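You operate a simulated robot arm through the tools that you are given. There is no shell and no other tool. Be economical: measure what you need, move in short steps, check, and stop when the job is done.

You are at the controls of a simulated two-armed robot. One attempt, no reset.

Task
Put two of the yellow wax blocks from the top of the long table in the blue crate there.

It is judged by the outcome, as a careful person would: the job done as asked, and still so three seconds after it is handed in. It fails if anything else is knocked over, pushed out of place, dropped, spilled or broken.

Robot
Two 7-joint arms with two-finger parallel grippers on one trunk, on a base that drives. Base frame: it is fixed to the floor where the robot stands at the start and does not move with it; the origin is under the middle of the robot, x ahead of it, y to its left, z up. Units: mm, degrees, N and s.
The left shoulder is at the start at [70, 163, 1195], the right one opposite. With the tool pointing down near the work surface each hand reaches from about 380 to 880 mm from the robot's upright axis, wherever it stands, measured 20 degrees to its own side. Payload 3.43 kg a hand.
The TCP of each hand is the grasp point between the finger pads, 34 mm short of the fingertips. In the tool frame z runs along the fingers and y along their closing line. Largest opening 128 mm; finger width 24, thickness 12; the body of the gripper, 48 by 130 mm, starts 96 mm behind the TCP.
Orientation is that of the tool frame in the base frame, as a unit quaternion [w, x, y, z]. With the fingers straight down and closing along the base's y, the tool's x points along the base's -x, its y along +y and its z along -z.

Tools
- The arms move only by the tool nudge_tool. It takes "left_commands", "right_commands" or both (then of equal length, played together; a hand with none holds still); each is text: rows parted by semicolons, each of 6 numbers parted by spaces: the shift along the tool's x, y, z in units of 150 mm (1.0 is 150 mm), then the turn, a rotation vector about the tool's x, y, z in units of 60 degrees (1.0 is 60 degrees). In form: dx dy dz wx wy wz; .... A call has 1 to 20 rows; each row is the pose to reach, as a shift and turn from the pose commanded when the call began, along the tool's axes at that moment. "left_claw" and "right_claw" are, for a hand that has rows, the finger opening in mm, from 0 to 128, set as the call begins (left out, the last holds). A call with a number of a shift or a turn outside -1 to 1 is refused whole. Rows are played at 5 a second. More than 50 mm and 8.6 degrees between two rows, or a gripper value outside its range, and nothing of the call is played. Where a pose cannot be reached the arm comes as near as it can. A force on the tool above 40 N (or 10 N above the force at the start of the call, whichever is more), or a blocked arm, ends the call early, and 0.2 s more pass. The fingers move at their own pace (about 153 mm/s each) and stop on an object; they squeeze with about 25 N. The grip force told is the motor's: it shows also when the fingers shut on nothing. Time passes only in rows, and 0.2 s behind the last, so rows that repeat a pose let the fingers close. It gives the time, the measured TCP pose, the force on the tool (base axes), the opening and the grip force at its end, in the units of the frame above (readings bear some noise).
- Cameras (640 x 400 px; columns grow to the right, rows downward): "scene" is now at [135.3, 3.8, 1413.7]; the picture's right is [0.04, -1.00, 0.00], its down [-0.65, -0.03, -0.76] and it looks along [0.76, 0.03, -0.65] (base axes); focal length 261 px, centre (320, 200). "left" rides on the left gripper at [76, 11, -160] in its tool frame; the picture's right is [-0.15, 0.99, 0.00], its down [-0.88, -0.13, -0.46] and it looks along [-0.45, -0.07, 0.89] (tool axes); focal length 234 px, centre (320, 200). "right" rides on the right gripper at [76, -11, -160] in its tool frame; the picture's right is [0.15, 0.99, 0.00], its down [-0.88, 0.13, -0.46] and it looks along [-0.45, 0.07, 0.89] (tool axes); focal length 234 px, centre (320, 200). There is no depth. A picture from a camera that has moved, and an enlarged one, comes with that camera's place and axes in the base frame and with its lens.
- snapshot(camera): a new picture of that camera. It takes no simulated time.
- lift_body(by): slides the trunk up (or, below 0, down) by that many mm; the arms and the scene camera ride with it, the base frame stays. It gives what a move gives, with no picture.
- drive_base(legs): drives the robot by 1 to 6 legs, each [ahead, left, turn to the left] in mm, mm and degrees, along the robot's own axes; the way and the turn of a leg run together, so that a leg with both is an arc; at most 1500 mm and 180 degrees a leg. The arms and the cameras ride along, it lands a little off, and it stops where it bumps. It gives what a move gives.
- aim_head(pan, tilt): turns the head with the scene camera to pan (to the left, within 86 degrees either way) and tilt (down, from -29 to 69), counted from straight ahead of the robot. It gives what a move gives.
- inspect(camera, box): a new picture of the part [left, top, right, bottom] of that camera's present view, enlarged. It takes no simulated time.
- hand_in(): hands the job in; it is judged then, once.

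Go step by step. Nothing tells you exact positions but the pictures and the camera data: compare them with the known pose of the tool, close in by small moves and look again before you grip or let go. The budget is 120 turns and 88 pictures, counting those below and the enlarged ones. Unless the task says otherwise, let go and move clear before handing in, and close with one line.

The tools are called as a command line: name --argument value ..., lists and objects as JSON in quotes. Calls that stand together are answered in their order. nudge_tool: Moves the arms, as the interface text tells. Its arguments: {"type":"object","properties":{"left_commands":{"type":"string"},"left_claw":{"type":"number"},"right_commands":{"type":"string"},"right_claw":{"type":"number"}},"required":[]} The other tools are called the same way: lift_body (by) slides the trunk up or down; drive_base (legs) drives the base; aim_head (pan, tilt) turns the head that bears the scene camera; snapshot (camera) takes a picture; inspect (camera, box) takes an enlarged picture of a part of a camera's view; hand_in () hands the job in.

At the start:

```text
clock: 0.0
left_tcp_pos: [661.3, 213.6, 1204.3]
left_ee_rot: [0.0, 0.0, 1.0, 0.0]
left_ft_force: [-0.1, 0.0, 0.1]
left_grip_width: 128.1
left_grip_force: 0.0
right_tcp_pos: [447.5, -266.0, 1204.1]
right_ee_rot: [0.0, 0.0, 1.0, 0.0]
right_ft_force: [-0.8, -0.1, 0.5]
right_grip_width: 128.1
right_grip_force: 0.0
trunk travel left (down, up): [-675.0, 265.0]
robot x, y, heading: [-0.7, 0.5, -0.1]
head pan, tilt: [2.4, 40.5]
```

scene: 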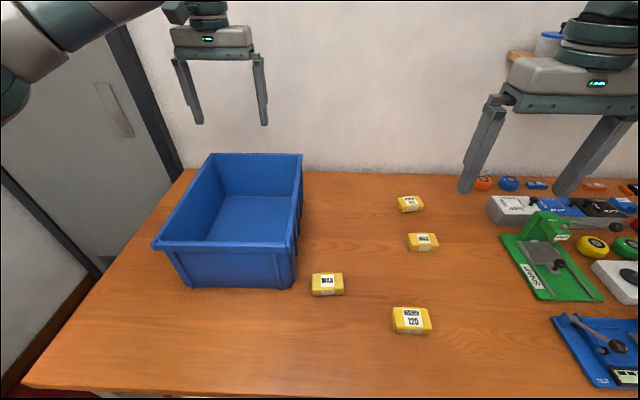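
right: 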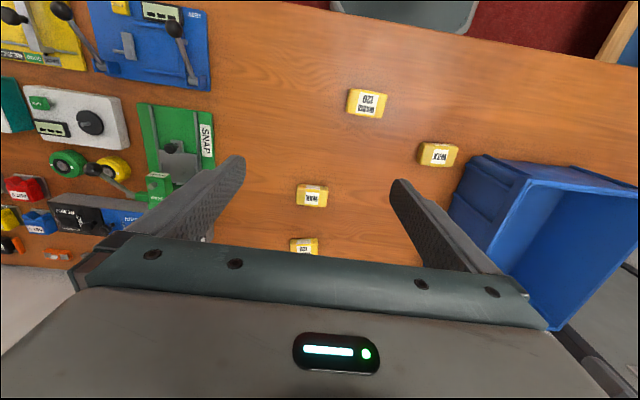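
left: 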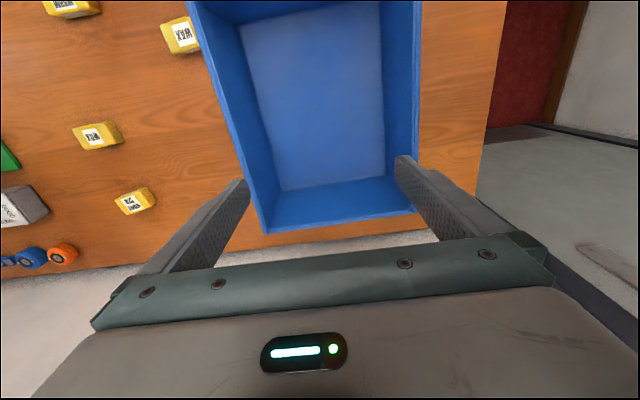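

I see a blue crate on the left and four yellow blocks with labels. I will enlarge the labels to check which are wax.

inspect --camera "scene" --box '[300, 180, 450, 350]'

inspect --camera "right" --box '[280, 80, 480, 260]'

```text
2.35 times, centred on (375, 265) of scene
camera zoom: at [135.3, 3.8, 1413.7], right [0.04, -1.0, 0.0], down [-0.65, -0.03, -0.76], along [0.76, 0.03, -0.65], focal length 615 px, centre (191, 47)
```

zoom: 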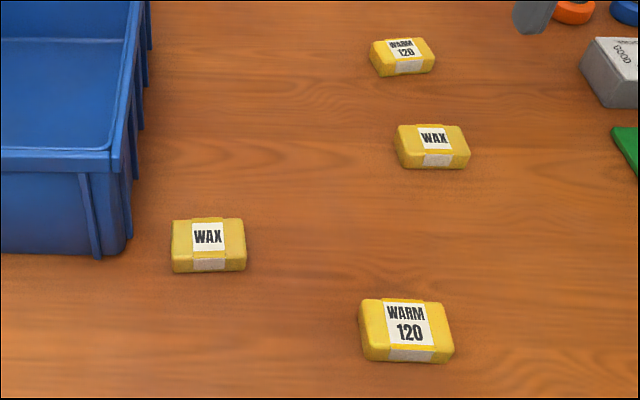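

```text
2.22 times, centred on (380, 170) of right
camera zoom: at [373.2, -276.5, 1362.2], right [-0.15, 0.99, 0.0], down [0.88, 0.13, 0.46], along [0.45, 0.07, -0.89], focal length 520 px, centre (187, 267)
```

zoom: 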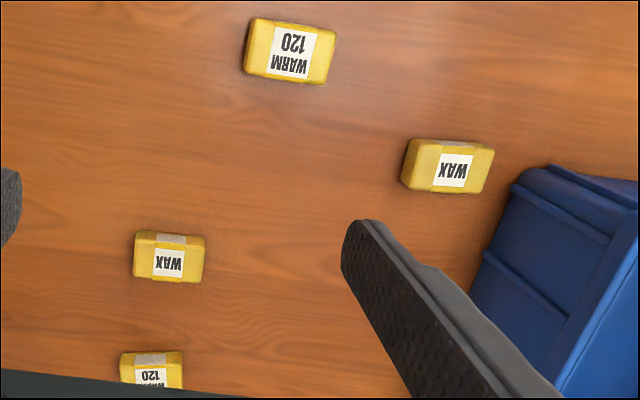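

Two blocks are marked WAX: A near (480, 0) and B near (624, -259). The other two say WARM 120, so I'll leave them. I'll start by bringing the right hand toward B.

nudge_tool --right_commands "-0.16 0.01 0.2 0 0 0;-0.32 0.02 0.4 0 0 0;-0.48 0.03 0.6 0 0 0;-0.64 0.04 0.8 0 0 0;-0.8 0.045 1.0 0 0 0;-0.8 0.045 1.0 0 0 0" --right_claw 128

snapshot --camera "right"

```text
clock: 1.4
left_tcp_pos: [660.7, 213.8, 1206.8]
left_ee_rot: [0.0, 0.0, 1.0, 0.0]
left_ft_force: [-0.1, 0.3, 0.1]
left_grip_width: 127.7
left_grip_force: 0.0
right_tcp_pos: [568.8, -258.2, 1053.7]
right_ee_rot: [0.0, 0.0, 1.0, 0.0]
right_ft_force: [0.7, 0.7, 0.5]
right_grip_width: 127.9
right_grip_force: 0.0
trunk travel left (down, up): [-675.0, 265.0]
robot x, y, heading: [-1.7, -0.5, 0.1]
head pan, tilt: [2.4, 40.5]
```

```text
82 pictures are left
camera right: at [494.1, -270.0, 1213.0], right [-0.15, 0.99, 0.0], down [0.88, 0.13, 0.46], along [0.45, 0.07, -0.89], focal length 234 px, centre (320, 200)
```

right: 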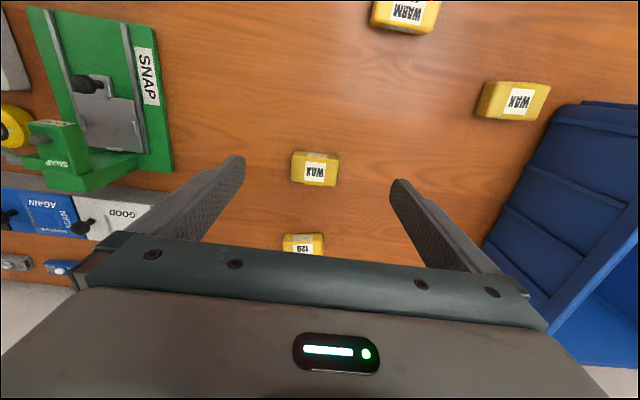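

B refined to (622, -258), almost square to the hand. I lower over it, tips staying above the table.

nudge_tool --right_commands "-0.18 0 0.2 0 0 0;-0.355 0 0.4 0 0 0;-0.355 0 0.6 0 0 0;-0.355 0 0.8 0 0 0;-0.355 0 0.98 0 0 0;-0.355 0 0.98 0 0 0"

snapshot --camera "right"

snapshot --camera "scene"

```text
clock: 2.8
left_tcp_pos: [660.8, 213.7, 1205.5]
left_ee_rot: [0.001, 0.0, 1.0, 0.0]
left_ft_force: [-0.1, 0.4, 0.7]
left_grip_width: 128.2
left_grip_force: 0.1
right_tcp_pos: [621.2, -259.4, 906.7]
right_ee_rot: [0.0, -0.001, 1.0, 0.001]
right_ft_force: [0.0, 0.4, -0.9]
right_grip_width: 128.1
right_grip_force: 0.1
trunk travel left (down, up): [-675.0, 265.0]
robot x, y, heading: [0.6, -0.3, -0.0]
head pan, tilt: [2.4, 40.5]
```

```text
81 pictures are left
camera right: at [546.3, -271.2, 1065.1], right [-0.15, 0.99, 0.0], down [0.88, 0.13, 0.46], along [0.45, 0.07, -0.89], focal length 234 px, centre (320, 200)
```

right: 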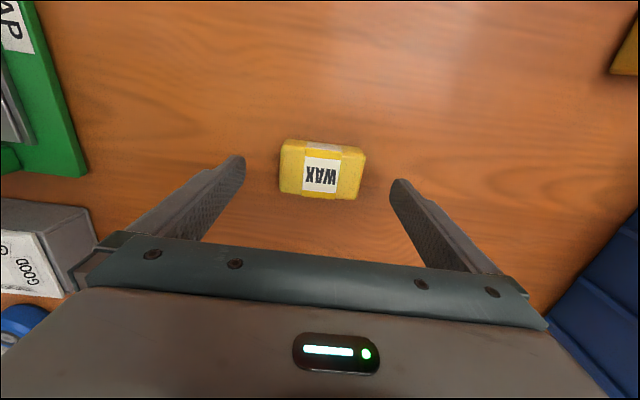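

```text
80 pictures are left
camera scene: at [135.0, 3.9, 1413.7], right [0.04, -1.0, 0.0], down [-0.65, -0.03, -0.76], along [0.76, 0.03, -0.65], focal length 261 px, centre (320, 200)
```

scene: 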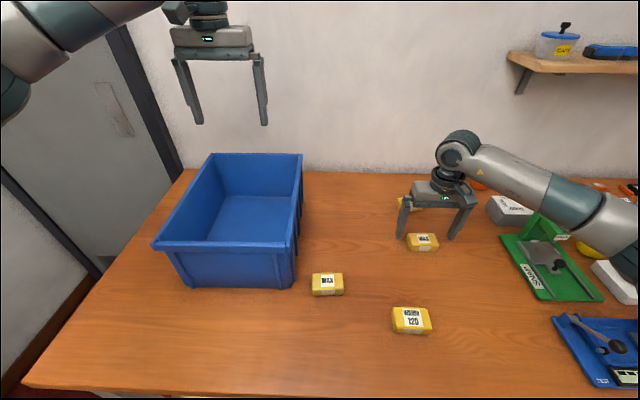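

The block sits between the fingers. I lower to TCP z of about 880, then close.

nudge_tool --right_commands "0.015 0 0.08 0 0 0;0.015 0 0.17 0 0 0;0.015 0 0.17 0 0 0"

nudge_tool --right_commands "0 0 0 0 0 0;0 0 0 0 0 0;0 0 0 0 0 0;0 0 0 0 0 0" --right_claw 40

snapshot --camera "right"

```text
clock: 3.6
left_tcp_pos: [661.9, 212.3, 1205.3]
left_ee_rot: [-0.001, 0.0, 1.0, 0.0]
left_ft_force: [-1.2, 0.3, -0.1]
left_grip_width: 128.0
left_grip_force: 0.0
right_tcp_pos: [619.3, -258.9, 881.4]
right_ee_rot: [0.001, 0.0, 1.0, 0.0]
right_ft_force: [-0.4, -1.0, 0.0]
right_grip_width: 128.0
right_grip_force: 0.0
trunk travel left (down, up): [-675.0, 265.0]
robot x, y, heading: [1.4, 2.0, -0.2]
head pan, tilt: [2.4, 40.5]
```

```text
clock: 4.6
left_tcp_pos: [661.5, 214.3, 1205.8]
left_ee_rot: [0.0, 0.001, 1.0, -0.001]
left_ft_force: [0.7, 0.7, -0.7]
left_grip_width: 128.0
left_grip_force: 0.0
right_tcp_pos: [618.4, -258.9, 881.2]
right_ee_rot: [0.0, 0.0, 1.0, 0.0]
right_ft_force: [0.5, 0.1, 0.5]
right_grip_width: 74.8
right_grip_force: 25.5
trunk travel left (down, up): [-675.0, 265.0]
robot x, y, heading: [-0.7, 0.5, -0.1]
head pan, tilt: [2.4, 40.5]
```

```text
79 pictures are left
camera right: at [543.7, -269.8, 1039.9], right [-0.15, 0.99, 0.0], down [0.88, 0.13, 0.46], along [0.45, 0.07, -0.89], focal length 234 px, centre (320, 200)
```

right: 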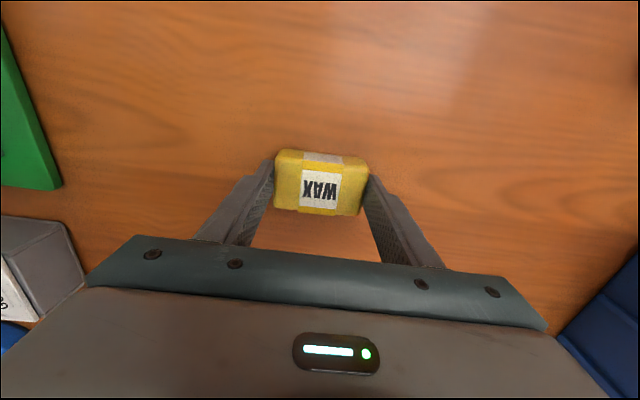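

B is held. I lift it straight up and move the left hand out of the way, back and to the left.

nudge_tool --right_commands "0 0 -0.2 0 0 0;0 0 -0.4 0 0 0;0 0 -0.6 0 0 0;0 0 -0.8 0 0 0;0 0 -1 0 0 0;0 0 -1 0 0 0" --left_commands "0.2 0.2 0 0 0 0;0.4 0.4 0 0 0 0;0.6 0.6 0 0 0 0;0.8 0.8 0 0 0 0;1 1 0 0 0 0;1 1 0 0 0 0"

nudge_tool --right_commands "0 0 -0.2 0 0 0;0 0 -0.4 0 0 0;0 0 -0.6 0 0 0;0 0 -0.7 0 0 0;0 0 -0.7 0 0 0" --left_commands "0.2 0 0 0 0 0;0.4 0 0 0 0 0;0.4 0.2 0 0 0 0;0.4 0.3 0 0 0 0;0.4 0.3 0 0 0 0"

snapshot --camera "scene"

```text
clock: 6.0
left_tcp_pos: [511.7, 363.4, 1204.2]
left_ee_rot: [-0.001, 0.001, 1.0, 0.0]
left_ft_force: [0.3, 0.4, 1.6]
left_grip_width: 128.1
left_grip_force: 0.0
right_tcp_pos: [619.0, -260.8, 1027.5]
right_ee_rot: [0.0, 0.0, 1.0, 0.002]
right_ft_force: [0.4, -0.3, -0.4]
right_grip_width: 74.2
right_grip_force: 24.8
trunk travel left (down, up): [-675.0, 265.0]
robot x, y, heading: [-0.5, 1.4, 0.1]
head pan, tilt: [2.4, 40.5]
```

```text
clock: 7.2
left_tcp_pos: [453.3, 408.5, 1206.6]
left_ee_rot: [0.001, 0.0, 1.0, -0.001]
left_ft_force: [0.2, 0.3, 0.4]
left_grip_width: 128.3
left_grip_force: 0.0
right_tcp_pos: [619.5, -260.5, 1135.4]
right_ee_rot: [-0.001, 0.0, 1.0, -0.001]
right_ft_force: [1.5, 0.3, -0.8]
right_grip_width: 74.4
right_grip_force: 24.7
trunk travel left (down, up): [-675.0, 265.0]
robot x, y, heading: [-4.3, 5.4, -0.4]
head pan, tilt: [2.4, 40.5]
```

```text
78 pictures are left
camera scene: at [136.1, 3.1, 1413.6], right [0.04, -1.0, 0.0], down [-0.65, -0.03, -0.76], along [0.76, 0.03, -0.65], focal length 261 px, centre (320, 200)
```

scene: 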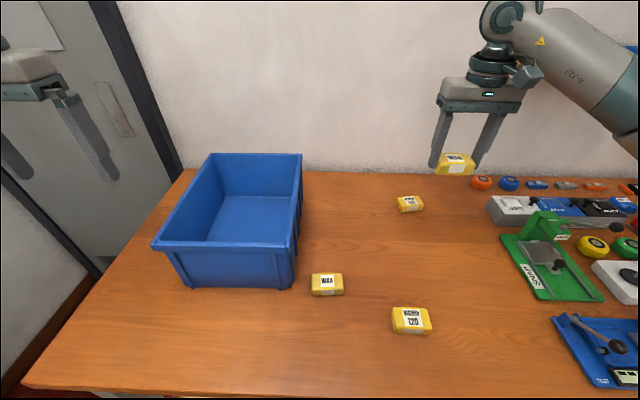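

B hangs well above the crate rim. I carry it toward the left over the crate.

nudge_tool --right_commands "0 0.25 0 0 0 0;0 0.5 0 0 0 0;0 0.75 0 0 0 0;0 1 0 0 0 0"

nudge_tool --right_commands "-0.05 0.25 0 0 0 0;-0.1 0.5 0 0 0 0;-0.15 0.75 0 0 0 0;-0.2 1 0 0 0 0"

nudge_tool --right_commands "0 0.25 0 0 0 0;0 0.5 0 0 0 0;0 0.75 0 0 0 0;0 1 0 0 0 0;0 1 0 0 0 0"

snapshot --camera "scene"

snapshot --camera "right"

```text
clock: 8.2
left_tcp_pos: [452.8, 411.0, 1205.9]
left_ee_rot: [0.0, 0.0, 1.0, -0.001]
left_ft_force: [-0.3, 0.0, -0.6]
left_grip_width: 128.0
left_grip_force: 0.1
right_tcp_pos: [619.6, -106.5, 1135.2]
right_ee_rot: [0.0, 0.001, 1.0, 0.0]
right_ft_force: [-0.1, 0.6, -1.0]
right_grip_width: 74.6
right_grip_force: 25.5
trunk travel left (down, up): [-675.0, 265.0]
robot x, y, heading: [1.1, 0.7, -0.0]
head pan, tilt: [2.4, 40.5]
```

```text
clock: 9.2
left_tcp_pos: [452.5, 410.9, 1204.0]
left_ee_rot: [0.0, 0.0, 1.0, -0.001]
left_ft_force: [0.1, 0.1, 0.4]
left_grip_width: 127.8
left_grip_force: 0.0
right_tcp_pos: [646.8, 44.0, 1136.8]
right_ee_rot: [0.0, -0.001, 1.0, -0.001]
right_ft_force: [-0.3, -0.2, -0.5]
right_grip_width: 74.3
right_grip_force: 24.3
trunk travel left (down, up): [-675.0, 265.0]
robot x, y, heading: [-1.2, -0.6, 0.2]
head pan, tilt: [2.4, 40.5]
```

```text
clock: 10.4
left_tcp_pos: [453.0, 407.0, 1205.8]
left_ee_rot: [-0.001, 0.0, 1.0, 0.001]
left_ft_force: [-0.5, -0.3, 0.9]
left_grip_width: 128.0
left_grip_force: 0.0
right_tcp_pos: [651.1, 189.9, 1135.6]
right_ee_rot: [0.0, -0.001, 1.0, 0.001]
right_ft_force: [0.2, -0.9, -1.1]
right_grip_width: 74.4
right_grip_force: 24.5
trunk travel left (down, up): [-675.0, 265.0]
robot x, y, heading: [-0.1, -2.5, 0.1]
head pan, tilt: [2.4, 40.5]
```

```text
77 pictures are left
camera scene: at [135.8, 2.3, 1413.6], right [0.04, -1.0, 0.0], down [-0.65, -0.03, -0.76], along [0.76, 0.03, -0.65], focal length 261 px, centre (320, 200)
```

scene: 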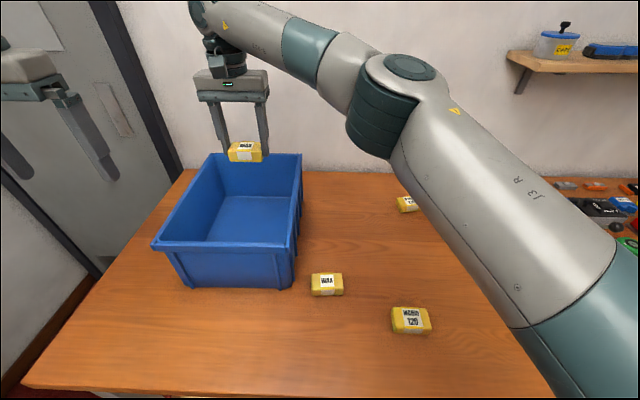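

```text
76 pictures are left
camera right: at [575.6, 179.1, 1295.6], right [-0.15, 0.99, 0.0], down [0.88, 0.13, 0.46], along [0.45, 0.07, -0.89], focal length 234 px, centre (320, 200)
```

right: 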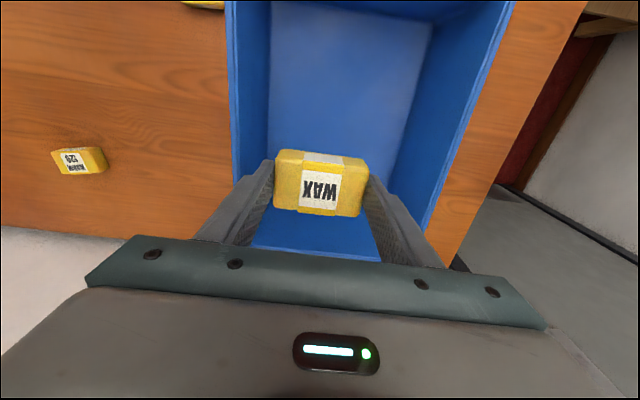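

B is over the crate interior (about x 480–795, y 95–345). I shift it slightly back and to the centre, then descend.

nudge_tool --right_commands "-0.2 0.15 0 0 0 0;-0.2 0.15 0.2 0 0 0;-0.2 0.15 0.4 0 0 0;-0.2 0.15 0.6 0 0 0;-0.2 0.15 0.7 0 0 0;-0.2 0.15 0.7 0 0 0"

snapshot --camera "scene"

snapshot --camera "right"

```text
clock: 11.8
left_tcp_pos: [451.6, 409.4, 1205.8]
left_ee_rot: [0.0, 0.0, 1.0, 0.0]
left_ft_force: [-0.8, -0.1, -1.1]
left_grip_width: 128.0
left_grip_force: 0.0
right_tcp_pos: [681.6, 203.8, 1027.5]
right_ee_rot: [0.0, -0.001, 1.0, 0.0]
right_ft_force: [-0.3, 0.4, -0.5]
right_grip_width: 74.3
right_grip_force: 24.9
right hand out of reach, approached as far as the arm can: row 1, 2, 3, 4, 5, 6
trunk travel left (down, up): [-675.0, 265.0]
robot x, y, heading: [1.8, -2.1, -0.1]
head pan, tilt: [2.4, 40.5]
```

```text
75 pictures are left
camera scene: at [135.3, 4.5, 1413.7], right [0.04, -1.0, 0.0], down [-0.65, -0.03, -0.76], along [0.76, 0.03, -0.65], focal length 261 px, centre (320, 200)
```

scene: 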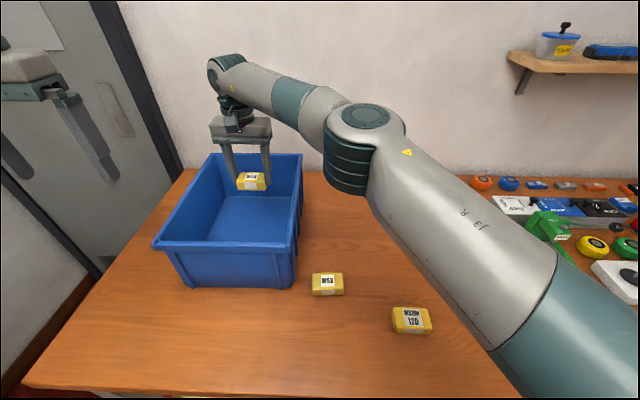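

```text
74 pictures are left
camera right: at [606.7, 193.7, 1188.2], right [-0.15, 0.99, 0.0], down [0.88, 0.13, 0.46], along [0.45, 0.07, -0.89], focal length 234 px, centre (320, 200)
```

right: 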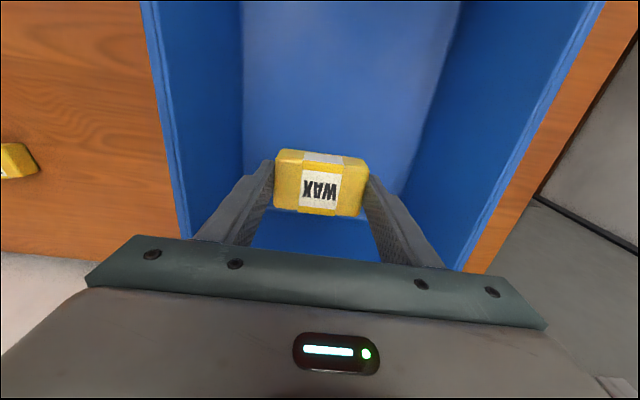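

That was at the reach limit, so I come back 35 mm in x and continue down in a short step.

nudge_tool --right_commands "0.25 0 0 0 0 0;0.25 0 0.2 0 0 0;0.25 0 0.4 0 0 0;0.25 0 0.6 0 0 0;0.25 0 0.6 0 0 0"

snapshot --camera "scene"

snapshot --camera "right"

```text
clock: 13.0
left_tcp_pos: [452.3, 409.0, 1205.9]
left_ee_rot: [0.001, -0.001, 1.0, 0.0]
left_ft_force: [0.0, -0.3, 0.2]
left_grip_width: 128.1
left_grip_force: 0.0
right_tcp_pos: [645.7, 206.5, 940.3]
right_ee_rot: [0.0, 0.0, 1.0, 0.001]
right_ft_force: [-0.3, 0.1, -0.6]
right_grip_width: 74.2
right_grip_force: 24.8
trunk travel left (down, up): [-675.0, 265.0]
robot x, y, heading: [2.7, 1.0, 0.2]
head pan, tilt: [2.4, 40.5]
```

```text
73 pictures are left
camera scene: at [135.3, 4.4, 1413.7], right [0.04, -1.0, 0.0], down [-0.65, -0.03, -0.76], along [0.76, 0.03, -0.65], focal length 261 px, centre (320, 200)
```

scene: 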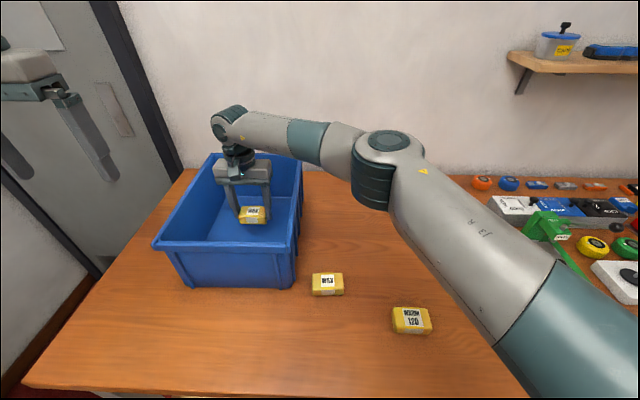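

```text
72 pictures are left
camera right: at [570.7, 196.6, 1099.5], right [-0.15, 0.99, 0.0], down [0.88, 0.13, 0.46], along [0.45, 0.07, -0.89], focal length 234 px, centre (320, 200)
```

right: 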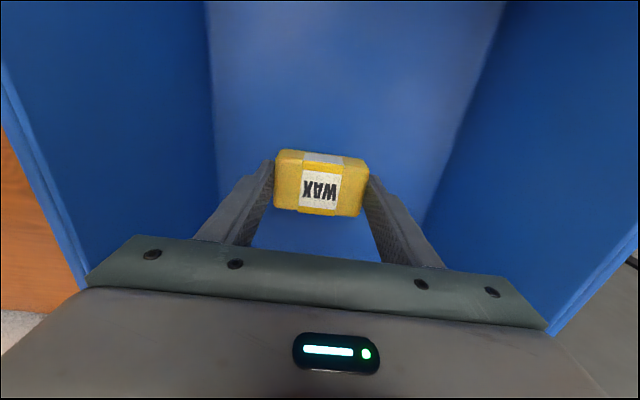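

There is clearance on all sides. I go down in small steps until it nearly touches the crate floor.

nudge_tool --right_commands "0 0 0.1 0 0 0;0 0 0.2 0 0 0;0 0 0.27 0 0 0;0 0 0.3 0 0 0;0 0 0.32 0 0 0;0 0 0.33 0 0 0;0 0 0.33 0 0 0"

snapshot --camera "right"

inspect --camera "scene" --box '[140, 90, 460, 290]'

```text
clock: 14.6
left_tcp_pos: [452.8, 407.8, 1205.6]
left_ee_rot: [0.0, 0.0, 1.0, 0.0]
left_ft_force: [0.0, -0.5, 0.6]
left_grip_width: 127.8
left_grip_force: 0.0
right_tcp_pos: [644.7, 205.1, 890.6]
right_ee_rot: [0.0, 0.0, 1.0, 0.0]
right_ft_force: [-0.4, 0.1, -1.1]
right_grip_width: 74.4
right_grip_force: 25.2
trunk travel left (down, up): [-675.0, 265.0]
robot x, y, heading: [0.8, 0.0, -0.0]
head pan, tilt: [2.4, 40.5]
```

```text
71 pictures are left
camera right: at [570.0, 194.0, 1050.4], right [-0.15, 0.99, 0.0], down [0.88, 0.13, 0.46], along [0.45, 0.07, -0.89], focal length 234 px, centre (320, 200)
```

right: 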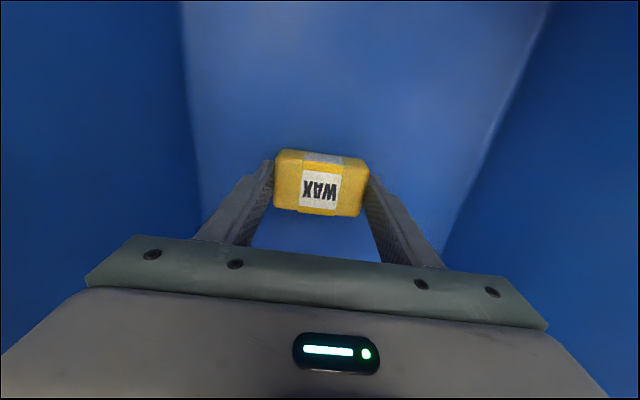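

```text
2.00 times, centred on (300, 190) of scene
camera zoom: at [135.3, 4.1, 1413.7], right [0.04, -1.0, 0.0], down [-0.65, -0.03, -0.76], along [0.76, 0.03, -0.65], focal length 523 px, centre (360, 220)
```

zoom: 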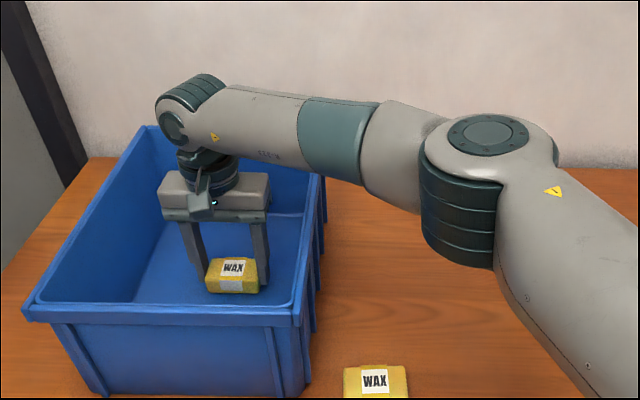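

No contact force yet. I creep down a few mm more, watching the force.

nudge_tool --right_commands "0 0 0.01 0 0 0;0 0 0.02 0 0 0;0 0 0.027 0 0 0;0 0 0.027 0 0 0"

```text
clock: 15.6
left_tcp_pos: [452.8, 407.5, 1205.0]
left_ee_rot: [0.0, 0.0, 1.0, 0.0]
left_ft_force: [0.0, 0.3, 0.1]
left_grip_width: 128.1
left_grip_force: 0.1
right_tcp_pos: [645.1, 205.1, 886.7]
right_ee_rot: [-0.001, -0.001, 1.0, 0.001]
right_ft_force: [-0.2, -0.1, 0.5]
right_grip_width: 74.3
right_grip_force: 25.5
trunk travel left (down, up): [-675.0, 265.0]
robot x, y, heading: [-0.3, 3.6, -0.1]
head pan, tilt: [2.4, 40.5]
```

Still nothing; a couple of mm more.

nudge_tool --right_commands "0 0 0.007 0 0 0;0 0 0.014 0 0 0;0 0 0.02 0 0 0;0 0 0.02 0 0 0"

```text
clock: 16.6
left_tcp_pos: [450.4, 407.6, 1208.7]
left_ee_rot: [0.002, 0.001, 1.0, 0.0]
left_ft_force: [0.4, 0.0, -0.3]
left_grip_width: 128.1
left_grip_force: 0.1
right_tcp_pos: [643.8, 203.9, 886.6]
right_ee_rot: [0.002, 0.001, 1.0, 0.001]
right_ft_force: [8.1, 0.1, 23.7]
right_grip_width: 74.2
right_grip_force: 24.8
trunk travel left (down, up): [-675.0, 265.0]
robot x, y, heading: [-2.6, -1.9, -0.2]
head pan, tilt: [2.4, 40.5]
```

The block now rests on the crate floor (upward force 24 N). I relieve 1–2 mm, open modestly and rise.

nudge_tool --right_commands "0 0 -0.013 0 0 0;0 0 -0.013 0 0 0;0 0 -0.013 0 0 0;0 0 -0.013 0 0 0" --right_claw 98

nudge_tool --right_commands "0 0 -0.1 0 0 0;0 0 -0.3 0 0 0;0 0 -0.5 0 0 0;0 0 -0.7 0 0 0;0 0 -0.9 0 0 0;0 0 -1 0 0 0"

nudge_tool --right_commands "0 0 -0.25 0 0 0;0 0 -0.5 0 0 0;0 0 -0.7 0 0 0;0 0 -0.7 0 0 0"

snapshot --camera "scene"

snapshot --camera "right"

```text
clock: 17.6
left_tcp_pos: [452.3, 408.0, 1206.7]
left_ee_rot: [0.0, 0.0, 1.0, 0.0]
left_ft_force: [0.3, 0.3, 0.7]
left_grip_width: 128.1
left_grip_force: 0.0
right_tcp_pos: [645.5, 206.2, 885.8]
right_ee_rot: [0.001, 0.001, 1.0, -0.001]
right_ft_force: [-0.2, 0.2, 1.1]
right_grip_width: 98.1
right_grip_force: 0.1
trunk travel left (down, up): [-675.0, 265.0]
robot x, y, heading: [-3.7, 0.8, -0.0]
head pan, tilt: [2.4, 40.5]
```

```text
clock: 19.0
left_tcp_pos: [452.4, 408.8, 1206.8]
left_ee_rot: [0.001, 0.0, 1.0, 0.0]
left_ft_force: [-0.2, 0.1, -0.7]
left_grip_width: 127.8
left_grip_force: 0.1
right_tcp_pos: [645.0, 206.5, 1035.9]
right_ee_rot: [0.0, 0.0, 1.0, -0.001]
right_ft_force: [-0.2, 0.5, 0.0]
right_grip_width: 98.1
right_grip_force: 0.0
trunk travel left (down, up): [-675.0, 265.0]
robot x, y, heading: [1.1, -2.3, 0.1]
head pan, tilt: [2.4, 40.5]
```

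```text
clock: 20.0
left_tcp_pos: [452.1, 408.3, 1205.3]
left_ee_rot: [0.0, 0.0, 1.0, -0.001]
left_ft_force: [0.9, -0.7, -0.4]
left_grip_width: 128.1
left_grip_force: 0.1
right_tcp_pos: [644.6, 204.2, 1140.0]
right_ee_rot: [0.0, 0.0, 1.0, 0.0]
right_ft_force: [-1.2, 0.1, -0.4]
right_grip_width: 98.0
right_grip_force: 0.2
trunk travel left (down, up): [-675.0, 265.0]
robot x, y, heading: [1.4, 1.0, 0.2]
head pan, tilt: [2.4, 40.5]
```

```text
69 pictures are left
camera scene: at [135.5, 4.0, 1413.7], right [0.04, -1.0, 0.0], down [-0.65, -0.03, -0.76], along [0.76, 0.03, -0.65], focal length 261 px, centre (320, 200)
```

scene: 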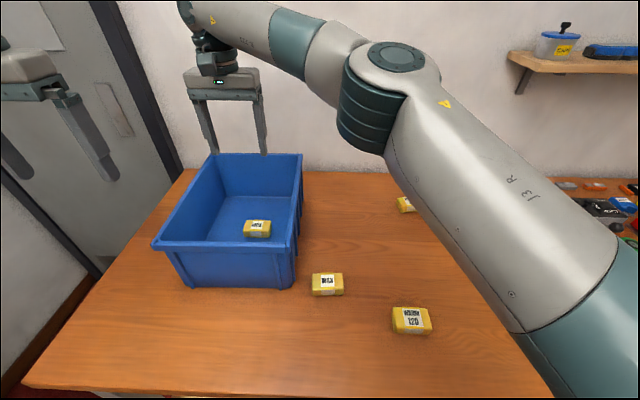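

```text
68 pictures are left
camera right: at [568.9, 194.6, 1300.7], right [-0.15, 0.99, 0.0], down [0.88, 0.13, 0.46], along [0.45, 0.07, -0.89], focal length 234 px, centre (320, 200)
```

right: 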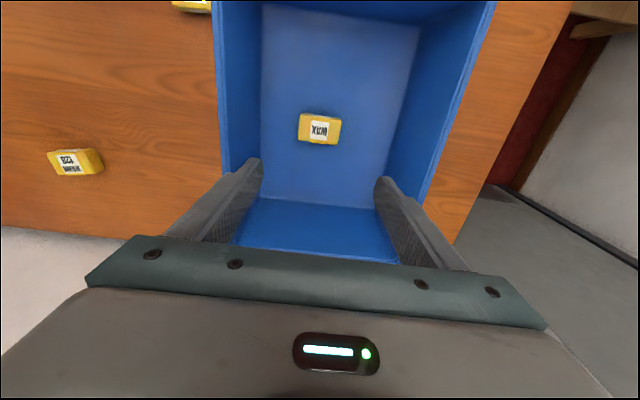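

B lies in the crate, crate undisturbed. Now I take the right hand over to A, turning it 90° so the fingers close along x (clear of the crate) with the camera side facing away from it.

nudge_tool --right_commands "0.06 -0.125 0 0 0 -0.125;0.12 -0.25 0 0 0 -0.25;0.19 -0.375 0 0 0 -0.375;0.25 -0.5 0 0 0 -0.5;0.31 -0.625 0 0 0 -0.625;0.37 -0.75 0 0 0 -0.75;0.44 -0.875 0 0 0 -0.875;0.5 -1 0 0 0 -1;0.5 -1 0 0 0 -1" --right_claw 98

snapshot --camera "scene"

```text
clock: 22.0
left_tcp_pos: [452.0, 408.8, 1206.3]
left_ee_rot: [0.0, 0.0, 1.0, 0.001]
left_ft_force: [-0.3, -0.6, 0.1]
left_grip_width: 128.0
left_grip_force: 0.1
right_tcp_pos: [571.3, 55.7, 1140.5]
right_ee_rot: [0.0, -0.501, 0.866, 0.0]
right_ft_force: [-0.6, -0.6, 0.6]
right_grip_width: 98.1
right_grip_force: 0.1
trunk travel left (down, up): [-675.0, 265.0]
robot x, y, heading: [2.4, -0.8, -0.0]
head pan, tilt: [2.4, 40.5]
```

```text
67 pictures are left
camera scene: at [135.3, 4.6, 1413.7], right [0.04, -1.0, 0.0], down [-0.65, -0.03, -0.76], along [0.76, 0.03, -0.65], focal length 261 px, centre (320, 200)
```

scene: 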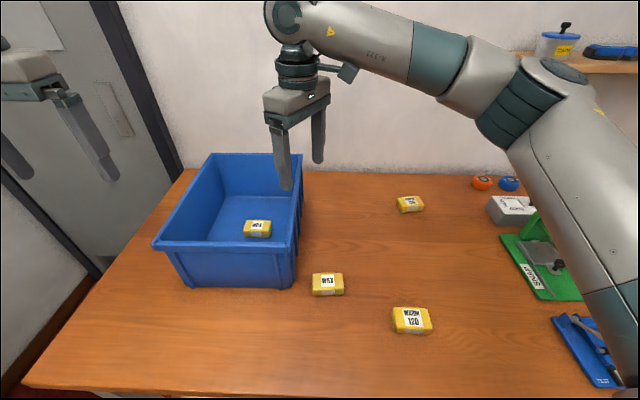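

The turn is as intended. I finish it and come above A.

nudge_tool --right_commands "0.157 0.085 0 0 0 -0.125;0.313 0.17 0 0 0 -0.25;0.47 0.254 0 0 0 -0.375;0.627 0.339 0 0 0 -0.5;0.627 0.339 0 0 0 -0.5" --right_claw 98

snapshot --camera "right"

```text
clock: 23.2
left_tcp_pos: [452.3, 408.1, 1204.7]
left_ee_rot: [0.0, 0.0, 1.0, -0.001]
left_ft_force: [0.8, -0.6, 0.3]
left_grip_width: 128.1
left_grip_force: 0.1
right_tcp_pos: [477.4, 0.4, 1139.8]
right_ee_rot: [0.0, 0.707, -0.707, 0.0]
right_ft_force: [0.0, 1.8, 0.3]
right_grip_width: 97.9
right_grip_force: 0.1
trunk travel left (down, up): [-675.0, 265.0]
robot x, y, heading: [1.2, 0.4, -0.1]
head pan, tilt: [2.4, 40.5]
```

```text
66 pictures are left
camera right: at [490.1, -75.4, 1298.7], right [-0.99, -0.15, 0.0], down [-0.13, 0.88, 0.46], along [-0.07, 0.45, -0.89], focal length 234 px, centre (320, 200)
```

right: 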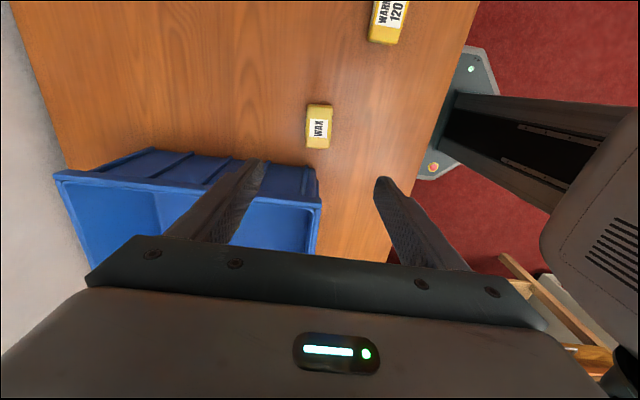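

A measured at (480, -3); crate rim is 70 mm away from its centre. I descend over it and check.

nudge_tool --right_commands "0.02 -0.017 0.25 0 0 0;0.02 -0.017 0.5 0 0 0;0.02 -0.017 0.75 0 0 0;0.02 -0.017 1 0 0 0;0.02 -0.017 1 0 0 0"

snapshot --camera "right"

snapshot --camera "scene"

```text
clock: 24.4
left_tcp_pos: [452.2, 407.8, 1206.8]
left_ee_rot: [0.0, 0.0, 1.0, -0.001]
left_ft_force: [-0.3, -0.4, -0.9]
left_grip_width: 128.0
left_grip_force: 0.0
right_tcp_pos: [482.8, -4.6, 1035.8]
right_ee_rot: [-0.001, -0.706, 0.709, 0.001]
right_ft_force: [0.2, 0.2, -0.2]
right_grip_width: 98.2
right_grip_force: 0.0
right hand out of reach, approached as far as the arm can: row 3, 4, 5
trunk travel left (down, up): [-675.0, 265.0]
robot x, y, heading: [0.5, -1.4, 0.0]
head pan, tilt: [2.4, 40.5]
```

```text
65 pictures are left
camera right: at [493.9, -80.1, 1194.8], right [-0.99, -0.14, 0.0], down [-0.13, 0.88, 0.46], along [-0.07, 0.45, -0.89], focal length 234 px, centre (320, 200)
```

right: 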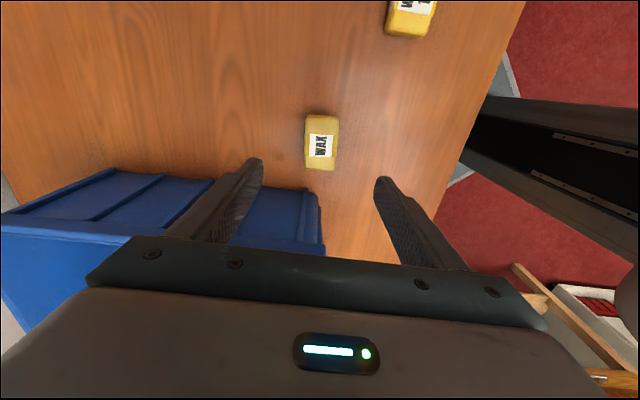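

```text
64 pictures are left
camera scene: at [135.4, 3.9, 1413.7], right [0.04, -1.0, 0.0], down [-0.65, -0.03, -0.76], along [0.76, 0.03, -0.65], focal length 261 px, centre (320, 200)
```

scene: 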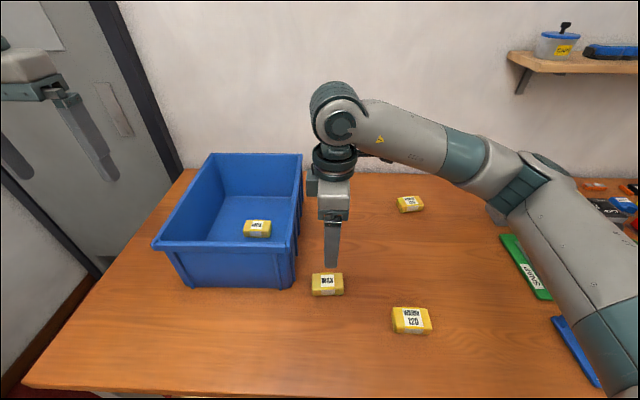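

The arm can't go lower here: A is too close in for this hand. I raise the hand a bit, drive the base straight back 110 mm, and look again.

nudge_tool --right_commands "0 0 -0.2 0 0 0;0 0 -0.4 0 0 0;0 0 -0.6 0 0 0;0 0 -0.6 0 0 0"

drive_base --legs '[[-110, 0, 0]]'

snapshot --camera "scene"

```text
clock: 25.4
left_tcp_pos: [451.6, 408.7, 1206.0]
left_ee_rot: [0.0, 0.0, 1.0, 0.001]
left_ft_force: [-0.8, -0.5, 0.2]
left_grip_width: 128.2
left_grip_force: 0.0
right_tcp_pos: [482.1, -4.2, 1127.5]
right_ee_rot: [0.0, -0.707, 0.707, 0.0]
right_ft_force: [-0.1, -0.4, 0.0]
right_grip_width: 98.2
right_grip_force: 0.1
trunk travel left (down, up): [-675.0, 265.0]
robot x, y, heading: [-1.0, 0.9, 0.0]
head pan, tilt: [2.4, 40.5]
```

```text
clock: 26.6
left_tcp_pos: [344.0, 408.2, 1206.3]
left_ee_rot: [-0.001, 0.0, 1.0, 0.0]
left_ft_force: [-0.1, 1.4, 0.6]
left_grip_width: 128.1
left_grip_force: 0.0
right_tcp_pos: [375.1, -4.5, 1126.1]
right_ee_rot: [0.0, -0.707, 0.707, 0.0]
right_ft_force: [-0.2, 0.2, 0.0]
right_grip_width: 98.0
right_grip_force: 0.0
trunk travel left (down, up): [-675.0, 265.0]
robot x, y, heading: [-106.5, -0.5, -0.1]
head pan, tilt: [2.4, 40.5]
```

```text
63 pictures are left
camera scene: at [27.9, 3.9, 1413.6], right [0.04, -1.0, 0.0], down [-0.65, -0.03, -0.76], along [0.76, 0.03, -0.65], focal length 261 px, centre (320, 200)
```

scene: 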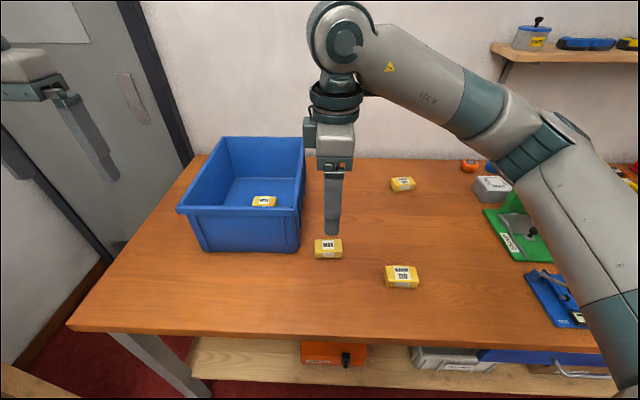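

Base is 106 mm further back. I bring the hand forward over A again and down.

nudge_tool --right_commands "0 -0.25 0 0 0 0;0 -0.5 0 0 0 0;0 -0.7 0 0 0 0;0 -0.7 0.25 0 0 0;0 -0.7 0.5 0 0 0;0 -0.7 0.75 0 0 0;0 -0.7 1 0 0 0;0 -0.7 1 0 0 0"

snapshot --camera "right"

snapshot --camera "scene"

```text
clock: 28.4
left_tcp_pos: [344.3, 407.9, 1206.3]
left_ee_rot: [0.0, 0.0, 1.0, 0.0]
left_ft_force: [-0.2, -1.6, -0.5]
left_grip_width: 128.1
left_grip_force: 0.0
right_tcp_pos: [396.0, -12.5, 1010.6]
right_ee_rot: [0.027, -0.701, 0.71, -0.058]
right_ft_force: [0.5, 0.0, 0.3]
right_grip_width: 97.9
right_grip_force: 0.1
right hand out of reach, approached as far as the arm can: row 1, 2, 3, 4, 5, 6, 7, 8
trunk travel left (down, up): [-675.0, 265.0]
robot x, y, heading: [-108.3, -0.9, 0.0]
head pan, tilt: [2.4, 40.5]
```

```text
62 pictures are left
camera right: at [388.4, -81.6, 1173.1], right [-0.98, -0.14, -0.11], down [-0.17, 0.9, 0.4], along [0.05, 0.41, -0.91], focal length 234 px, centre (320, 200)
```

right: 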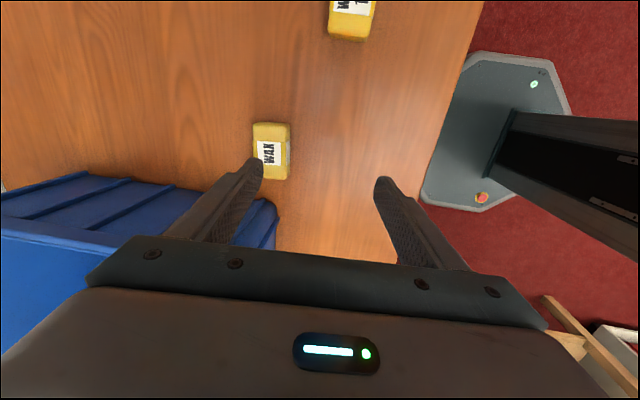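

```text
61 pictures are left
camera scene: at [27.7, 3.6, 1413.7], right [0.04, -1.0, 0.0], down [-0.65, -0.03, -0.76], along [0.76, 0.03, -0.65], focal length 261 px, centre (320, 200)
```

scene: 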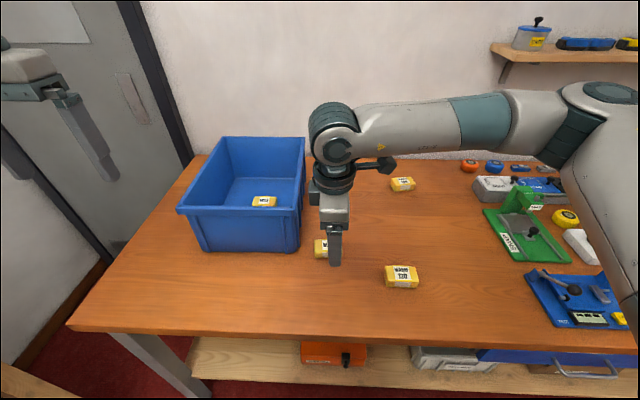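

Forward reach with this hand yaw is blocked by the wrist limit, so turning the robot left will ease the yaw. First I return the hand to its safe height and look left for obstacles.

nudge_tool --right_commands "0 -0.5 0.75 0 0 0;0 -0.4 0.5 0 0 0;0 -0.2 0.25 0 0 0;0 0 0 0 0 0;0 0.2 -0.25 0 0 0;0 0.4 -0.5 0 0 0;0 0.6 -0.75 0 0 0;0 0.7 -1 0 0 0;0 0.7 -1 0 0 0"

aim_head --pan 75 --tilt 40

snapshot --camera "scene"

```text
refused: row 1 steps farther than a row can; nothing moved
```

```text
clock: 29.8
left_tcp_pos: [344.6, 408.5, 1205.8]
left_ee_rot: [0.0, 0.001, 1.0, -0.001]
left_ft_force: [-0.1, -0.1, -0.5]
left_grip_width: 127.8
left_grip_force: 0.0
right_tcp_pos: [396.7, -12.6, 1010.1]
right_ee_rot: [0.026, -0.701, 0.71, -0.057]
right_ft_force: [-0.4, -0.3, -0.1]
right_grip_width: 98.1
right_grip_force: 0.1
trunk travel left (down, up): [-675.0, 265.0]
robot x, y, heading: [-110.1, -1.8, -0.0]
head pan, tilt: [75.0, 40.0]
```

```text
60 pictures are left
camera scene: at [-35.0, 82.5, 1414.4], right [0.97, -0.26, 0.0], down [-0.17, -0.62, -0.77], along [0.2, 0.74, -0.64], focal length 261 px, centre (320, 200)
```

scene: 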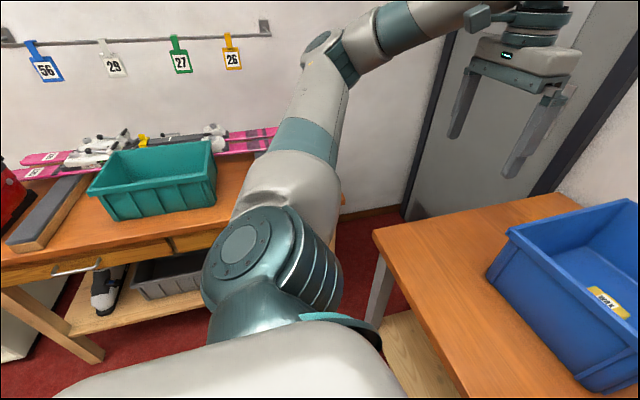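

There is another table to the left beyond y≈620; a 40° turn in place stays clear of it. I raise and level the right hand first.

nudge_tool --right_commands "0 0.1 -0.2 -0.03 -0.01 0;0 0.1 -0.4 -0.06 -0.02 0;0 0.1 -0.6 -0.09 -0.03 -0.01;0 0.1 -0.8 -0.112 -0.042 -0.012;0 0.1 -0.85 -0.112 -0.042 -0.012"

drive_base --legs '[[0, 0, 40]]'

aim_head --pan -25 --tilt 42

snapshot --camera "scene"

```text
clock: 31.0
left_tcp_pos: [345.5, 408.4, 1205.5]
left_ee_rot: [0.0, 0.0, 1.0, 0.0]
left_ft_force: [-0.2, -0.3, 0.9]
left_grip_width: 128.2
left_grip_force: 0.0
right_tcp_pos: [364.4, -8.3, 1132.8]
right_ee_rot: [0.0, -0.707, 0.707, -0.001]
right_ft_force: [0.3, 0.1, 0.5]
right_grip_width: 98.1
right_grip_force: 0.0
trunk travel left (down, up): [-675.0, 265.0]
robot x, y, heading: [-108.9, 3.0, -0.1]
head pan, tilt: [75.0, 40.0]
```

```text
clock: 33.3
left_tcp_pos: [-24.1, 602.2, 1206.8]
left_ee_rot: [0.0, -0.343, 0.939, -0.001]
left_ft_force: [-0.1, 0.1, 0.4]
left_grip_width: 127.7
left_grip_force: 0.0
right_tcp_pos: [259.5, 296.7, 1133.6]
right_ee_rot: [-0.001, 0.907, -0.422, 0.0]
right_ft_force: [0.0, 0.2, 0.0]
right_grip_width: 97.9
right_grip_force: 0.0
trunk travel left (down, up): [-675.0, 265.0]
robot x, y, heading: [-108.8, -0.4, 40.1]
head pan, tilt: [75.0, 40.0]
```

```text
clock: 35.1
left_tcp_pos: [-24.8, 604.1, 1207.0]
left_ee_rot: [0.0, -0.343, 0.939, 0.0]
left_ft_force: [0.4, 0.0, -0.7]
left_grip_width: 128.1
left_grip_force: 0.0
right_tcp_pos: [258.9, 298.3, 1132.6]
right_ee_rot: [-0.001, 0.907, -0.422, 0.001]
right_ft_force: [0.1, -0.1, -0.4]
right_grip_width: 98.1
right_grip_force: 0.1
trunk travel left (down, up): [-675.0, 265.0]
robot x, y, heading: [-107.6, 0.2, 40.2]
head pan, tilt: [-25.0, 42.0]
```

```text
59 pictures are left
camera scene: at [11.7, 54.7, 1411.5], right [0.26, -0.97, 0.0], down [-0.65, -0.17, -0.74], along [0.72, 0.19, -0.67], focal length 261 px, centre (320, 200)
```

scene: 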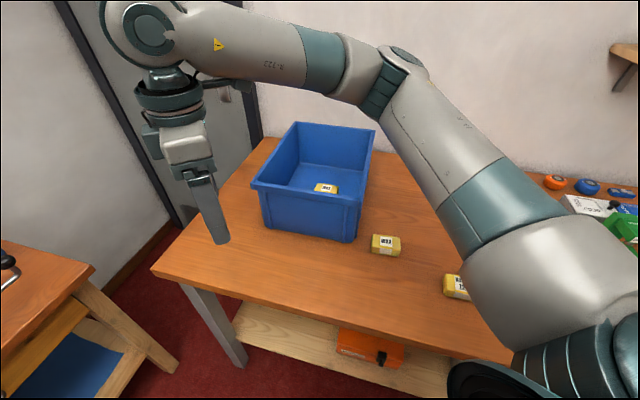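

Turned 40.2° cleanly. Now I bring the right hand toward A, undoing 40° of the hand yaw on the way.

nudge_tool --right_commands "0.16 0 0 0 0 0.11;0.33 0 0 0 0 0.22;0.5 0 0 0 0 0.33;0.67 0 0 0 0 0.44;0.83 0 0 0 0 0.55;1 0 0 0 0 0.67;1 0 0 0 0 0.67"

nudge_tool --right_commands "0.2 -0.13 0 0 0 0;0.4 -0.27 0 0 0 0;0.6 -0.4 0 0 0 0;0.8 -0.54 0 0 0 0;1 -0.67 0 0 0 0;1 -0.67 0 0 0 0"

```text
clock: 36.7
left_tcp_pos: [-26.4, 604.2, 1206.6]
left_ee_rot: [0.0, -0.343, 0.939, 0.001]
left_ft_force: [0.0, -0.5, -0.2]
left_grip_width: 128.0
left_grip_force: 0.1
right_tcp_pos: [354.8, 184.1, 1131.3]
right_ee_rot: [0.001, -0.706, 0.708, 0.0]
right_ft_force: [-0.5, 0.9, 0.3]
right_grip_width: 98.2
right_grip_force: 0.1
trunk travel left (down, up): [-675.0, 265.0]
robot x, y, heading: [-105.2, 0.3, 40.0]
head pan, tilt: [-25.0, 42.0]
```

```text
clock: 38.1
left_tcp_pos: [-24.7, 604.2, 1205.3]
left_ee_rot: [-0.001, -0.343, 0.939, -0.001]
left_ft_force: [0.0, 0.2, 0.1]
left_grip_width: 128.3
left_grip_force: 0.0
right_tcp_pos: [455.5, 32.2, 1135.1]
right_ee_rot: [0.001, -0.706, 0.708, 0.0]
right_ft_force: [-0.4, 0.0, -0.5]
right_grip_width: 98.1
right_grip_force: 0.0
trunk travel left (down, up): [-675.0, 265.0]
robot x, y, heading: [-108.2, 0.9, 40.0]
head pan, tilt: [-25.0, 42.0]
```

Reachable so far. I finish centring over A and descend to z≈1000.

nudge_tool --right_commands "0.235 -0.165 0 0 0 0;0.235 -0.165 0.25 0 0 0;0.235 -0.165 0.5 0 0 0;0.235 -0.165 0.75 0 0 0;0.235 -0.165 0.9 0 0 0;0.235 -0.165 0.9 0 0 0"

snapshot --camera "right"

snapshot --camera "scene"

```text
clock: 39.5
left_tcp_pos: [-24.8, 602.6, 1207.8]
left_ee_rot: [0.0, -0.343, 0.939, 0.0]
left_ft_force: [-0.6, 0.1, 0.5]
left_grip_width: 127.9
left_grip_force: 0.1
right_tcp_pos: [476.7, -0.9, 998.8]
right_ee_rot: [0.001, -0.704, 0.71, -0.001]
right_ft_force: [-0.2, -0.6, -0.5]
right_grip_width: 97.8
right_grip_force: 0.2
right hand out of reach, approached as far as the arm can: row 5, 6
trunk travel left (down, up): [-675.0, 265.0]
robot x, y, heading: [-106.3, -3.6, 40.1]
head pan, tilt: [-25.0, 42.0]
```

```text
58 pictures are left
camera right: at [486.9, -76.1, 1159.0], right [-0.99, -0.14, 0.0], down [-0.13, 0.88, 0.46], along [-0.06, 0.45, -0.89], focal length 234 px, centre (320, 200)
```

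right: 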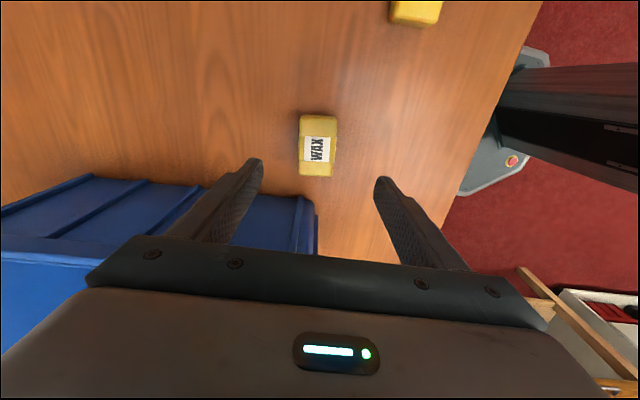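

```text
57 pictures are left
camera scene: at [11.3, 54.1, 1411.6], right [0.26, -0.97, 0.0], down [-0.65, -0.17, -0.74], along [0.72, 0.19, -0.67], focal length 261 px, centre (320, 200)
```

scene: 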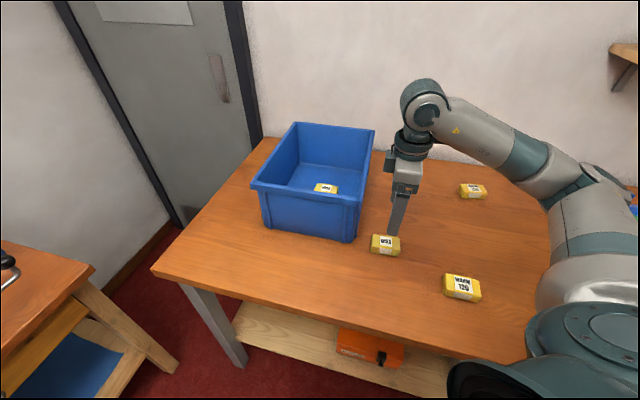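

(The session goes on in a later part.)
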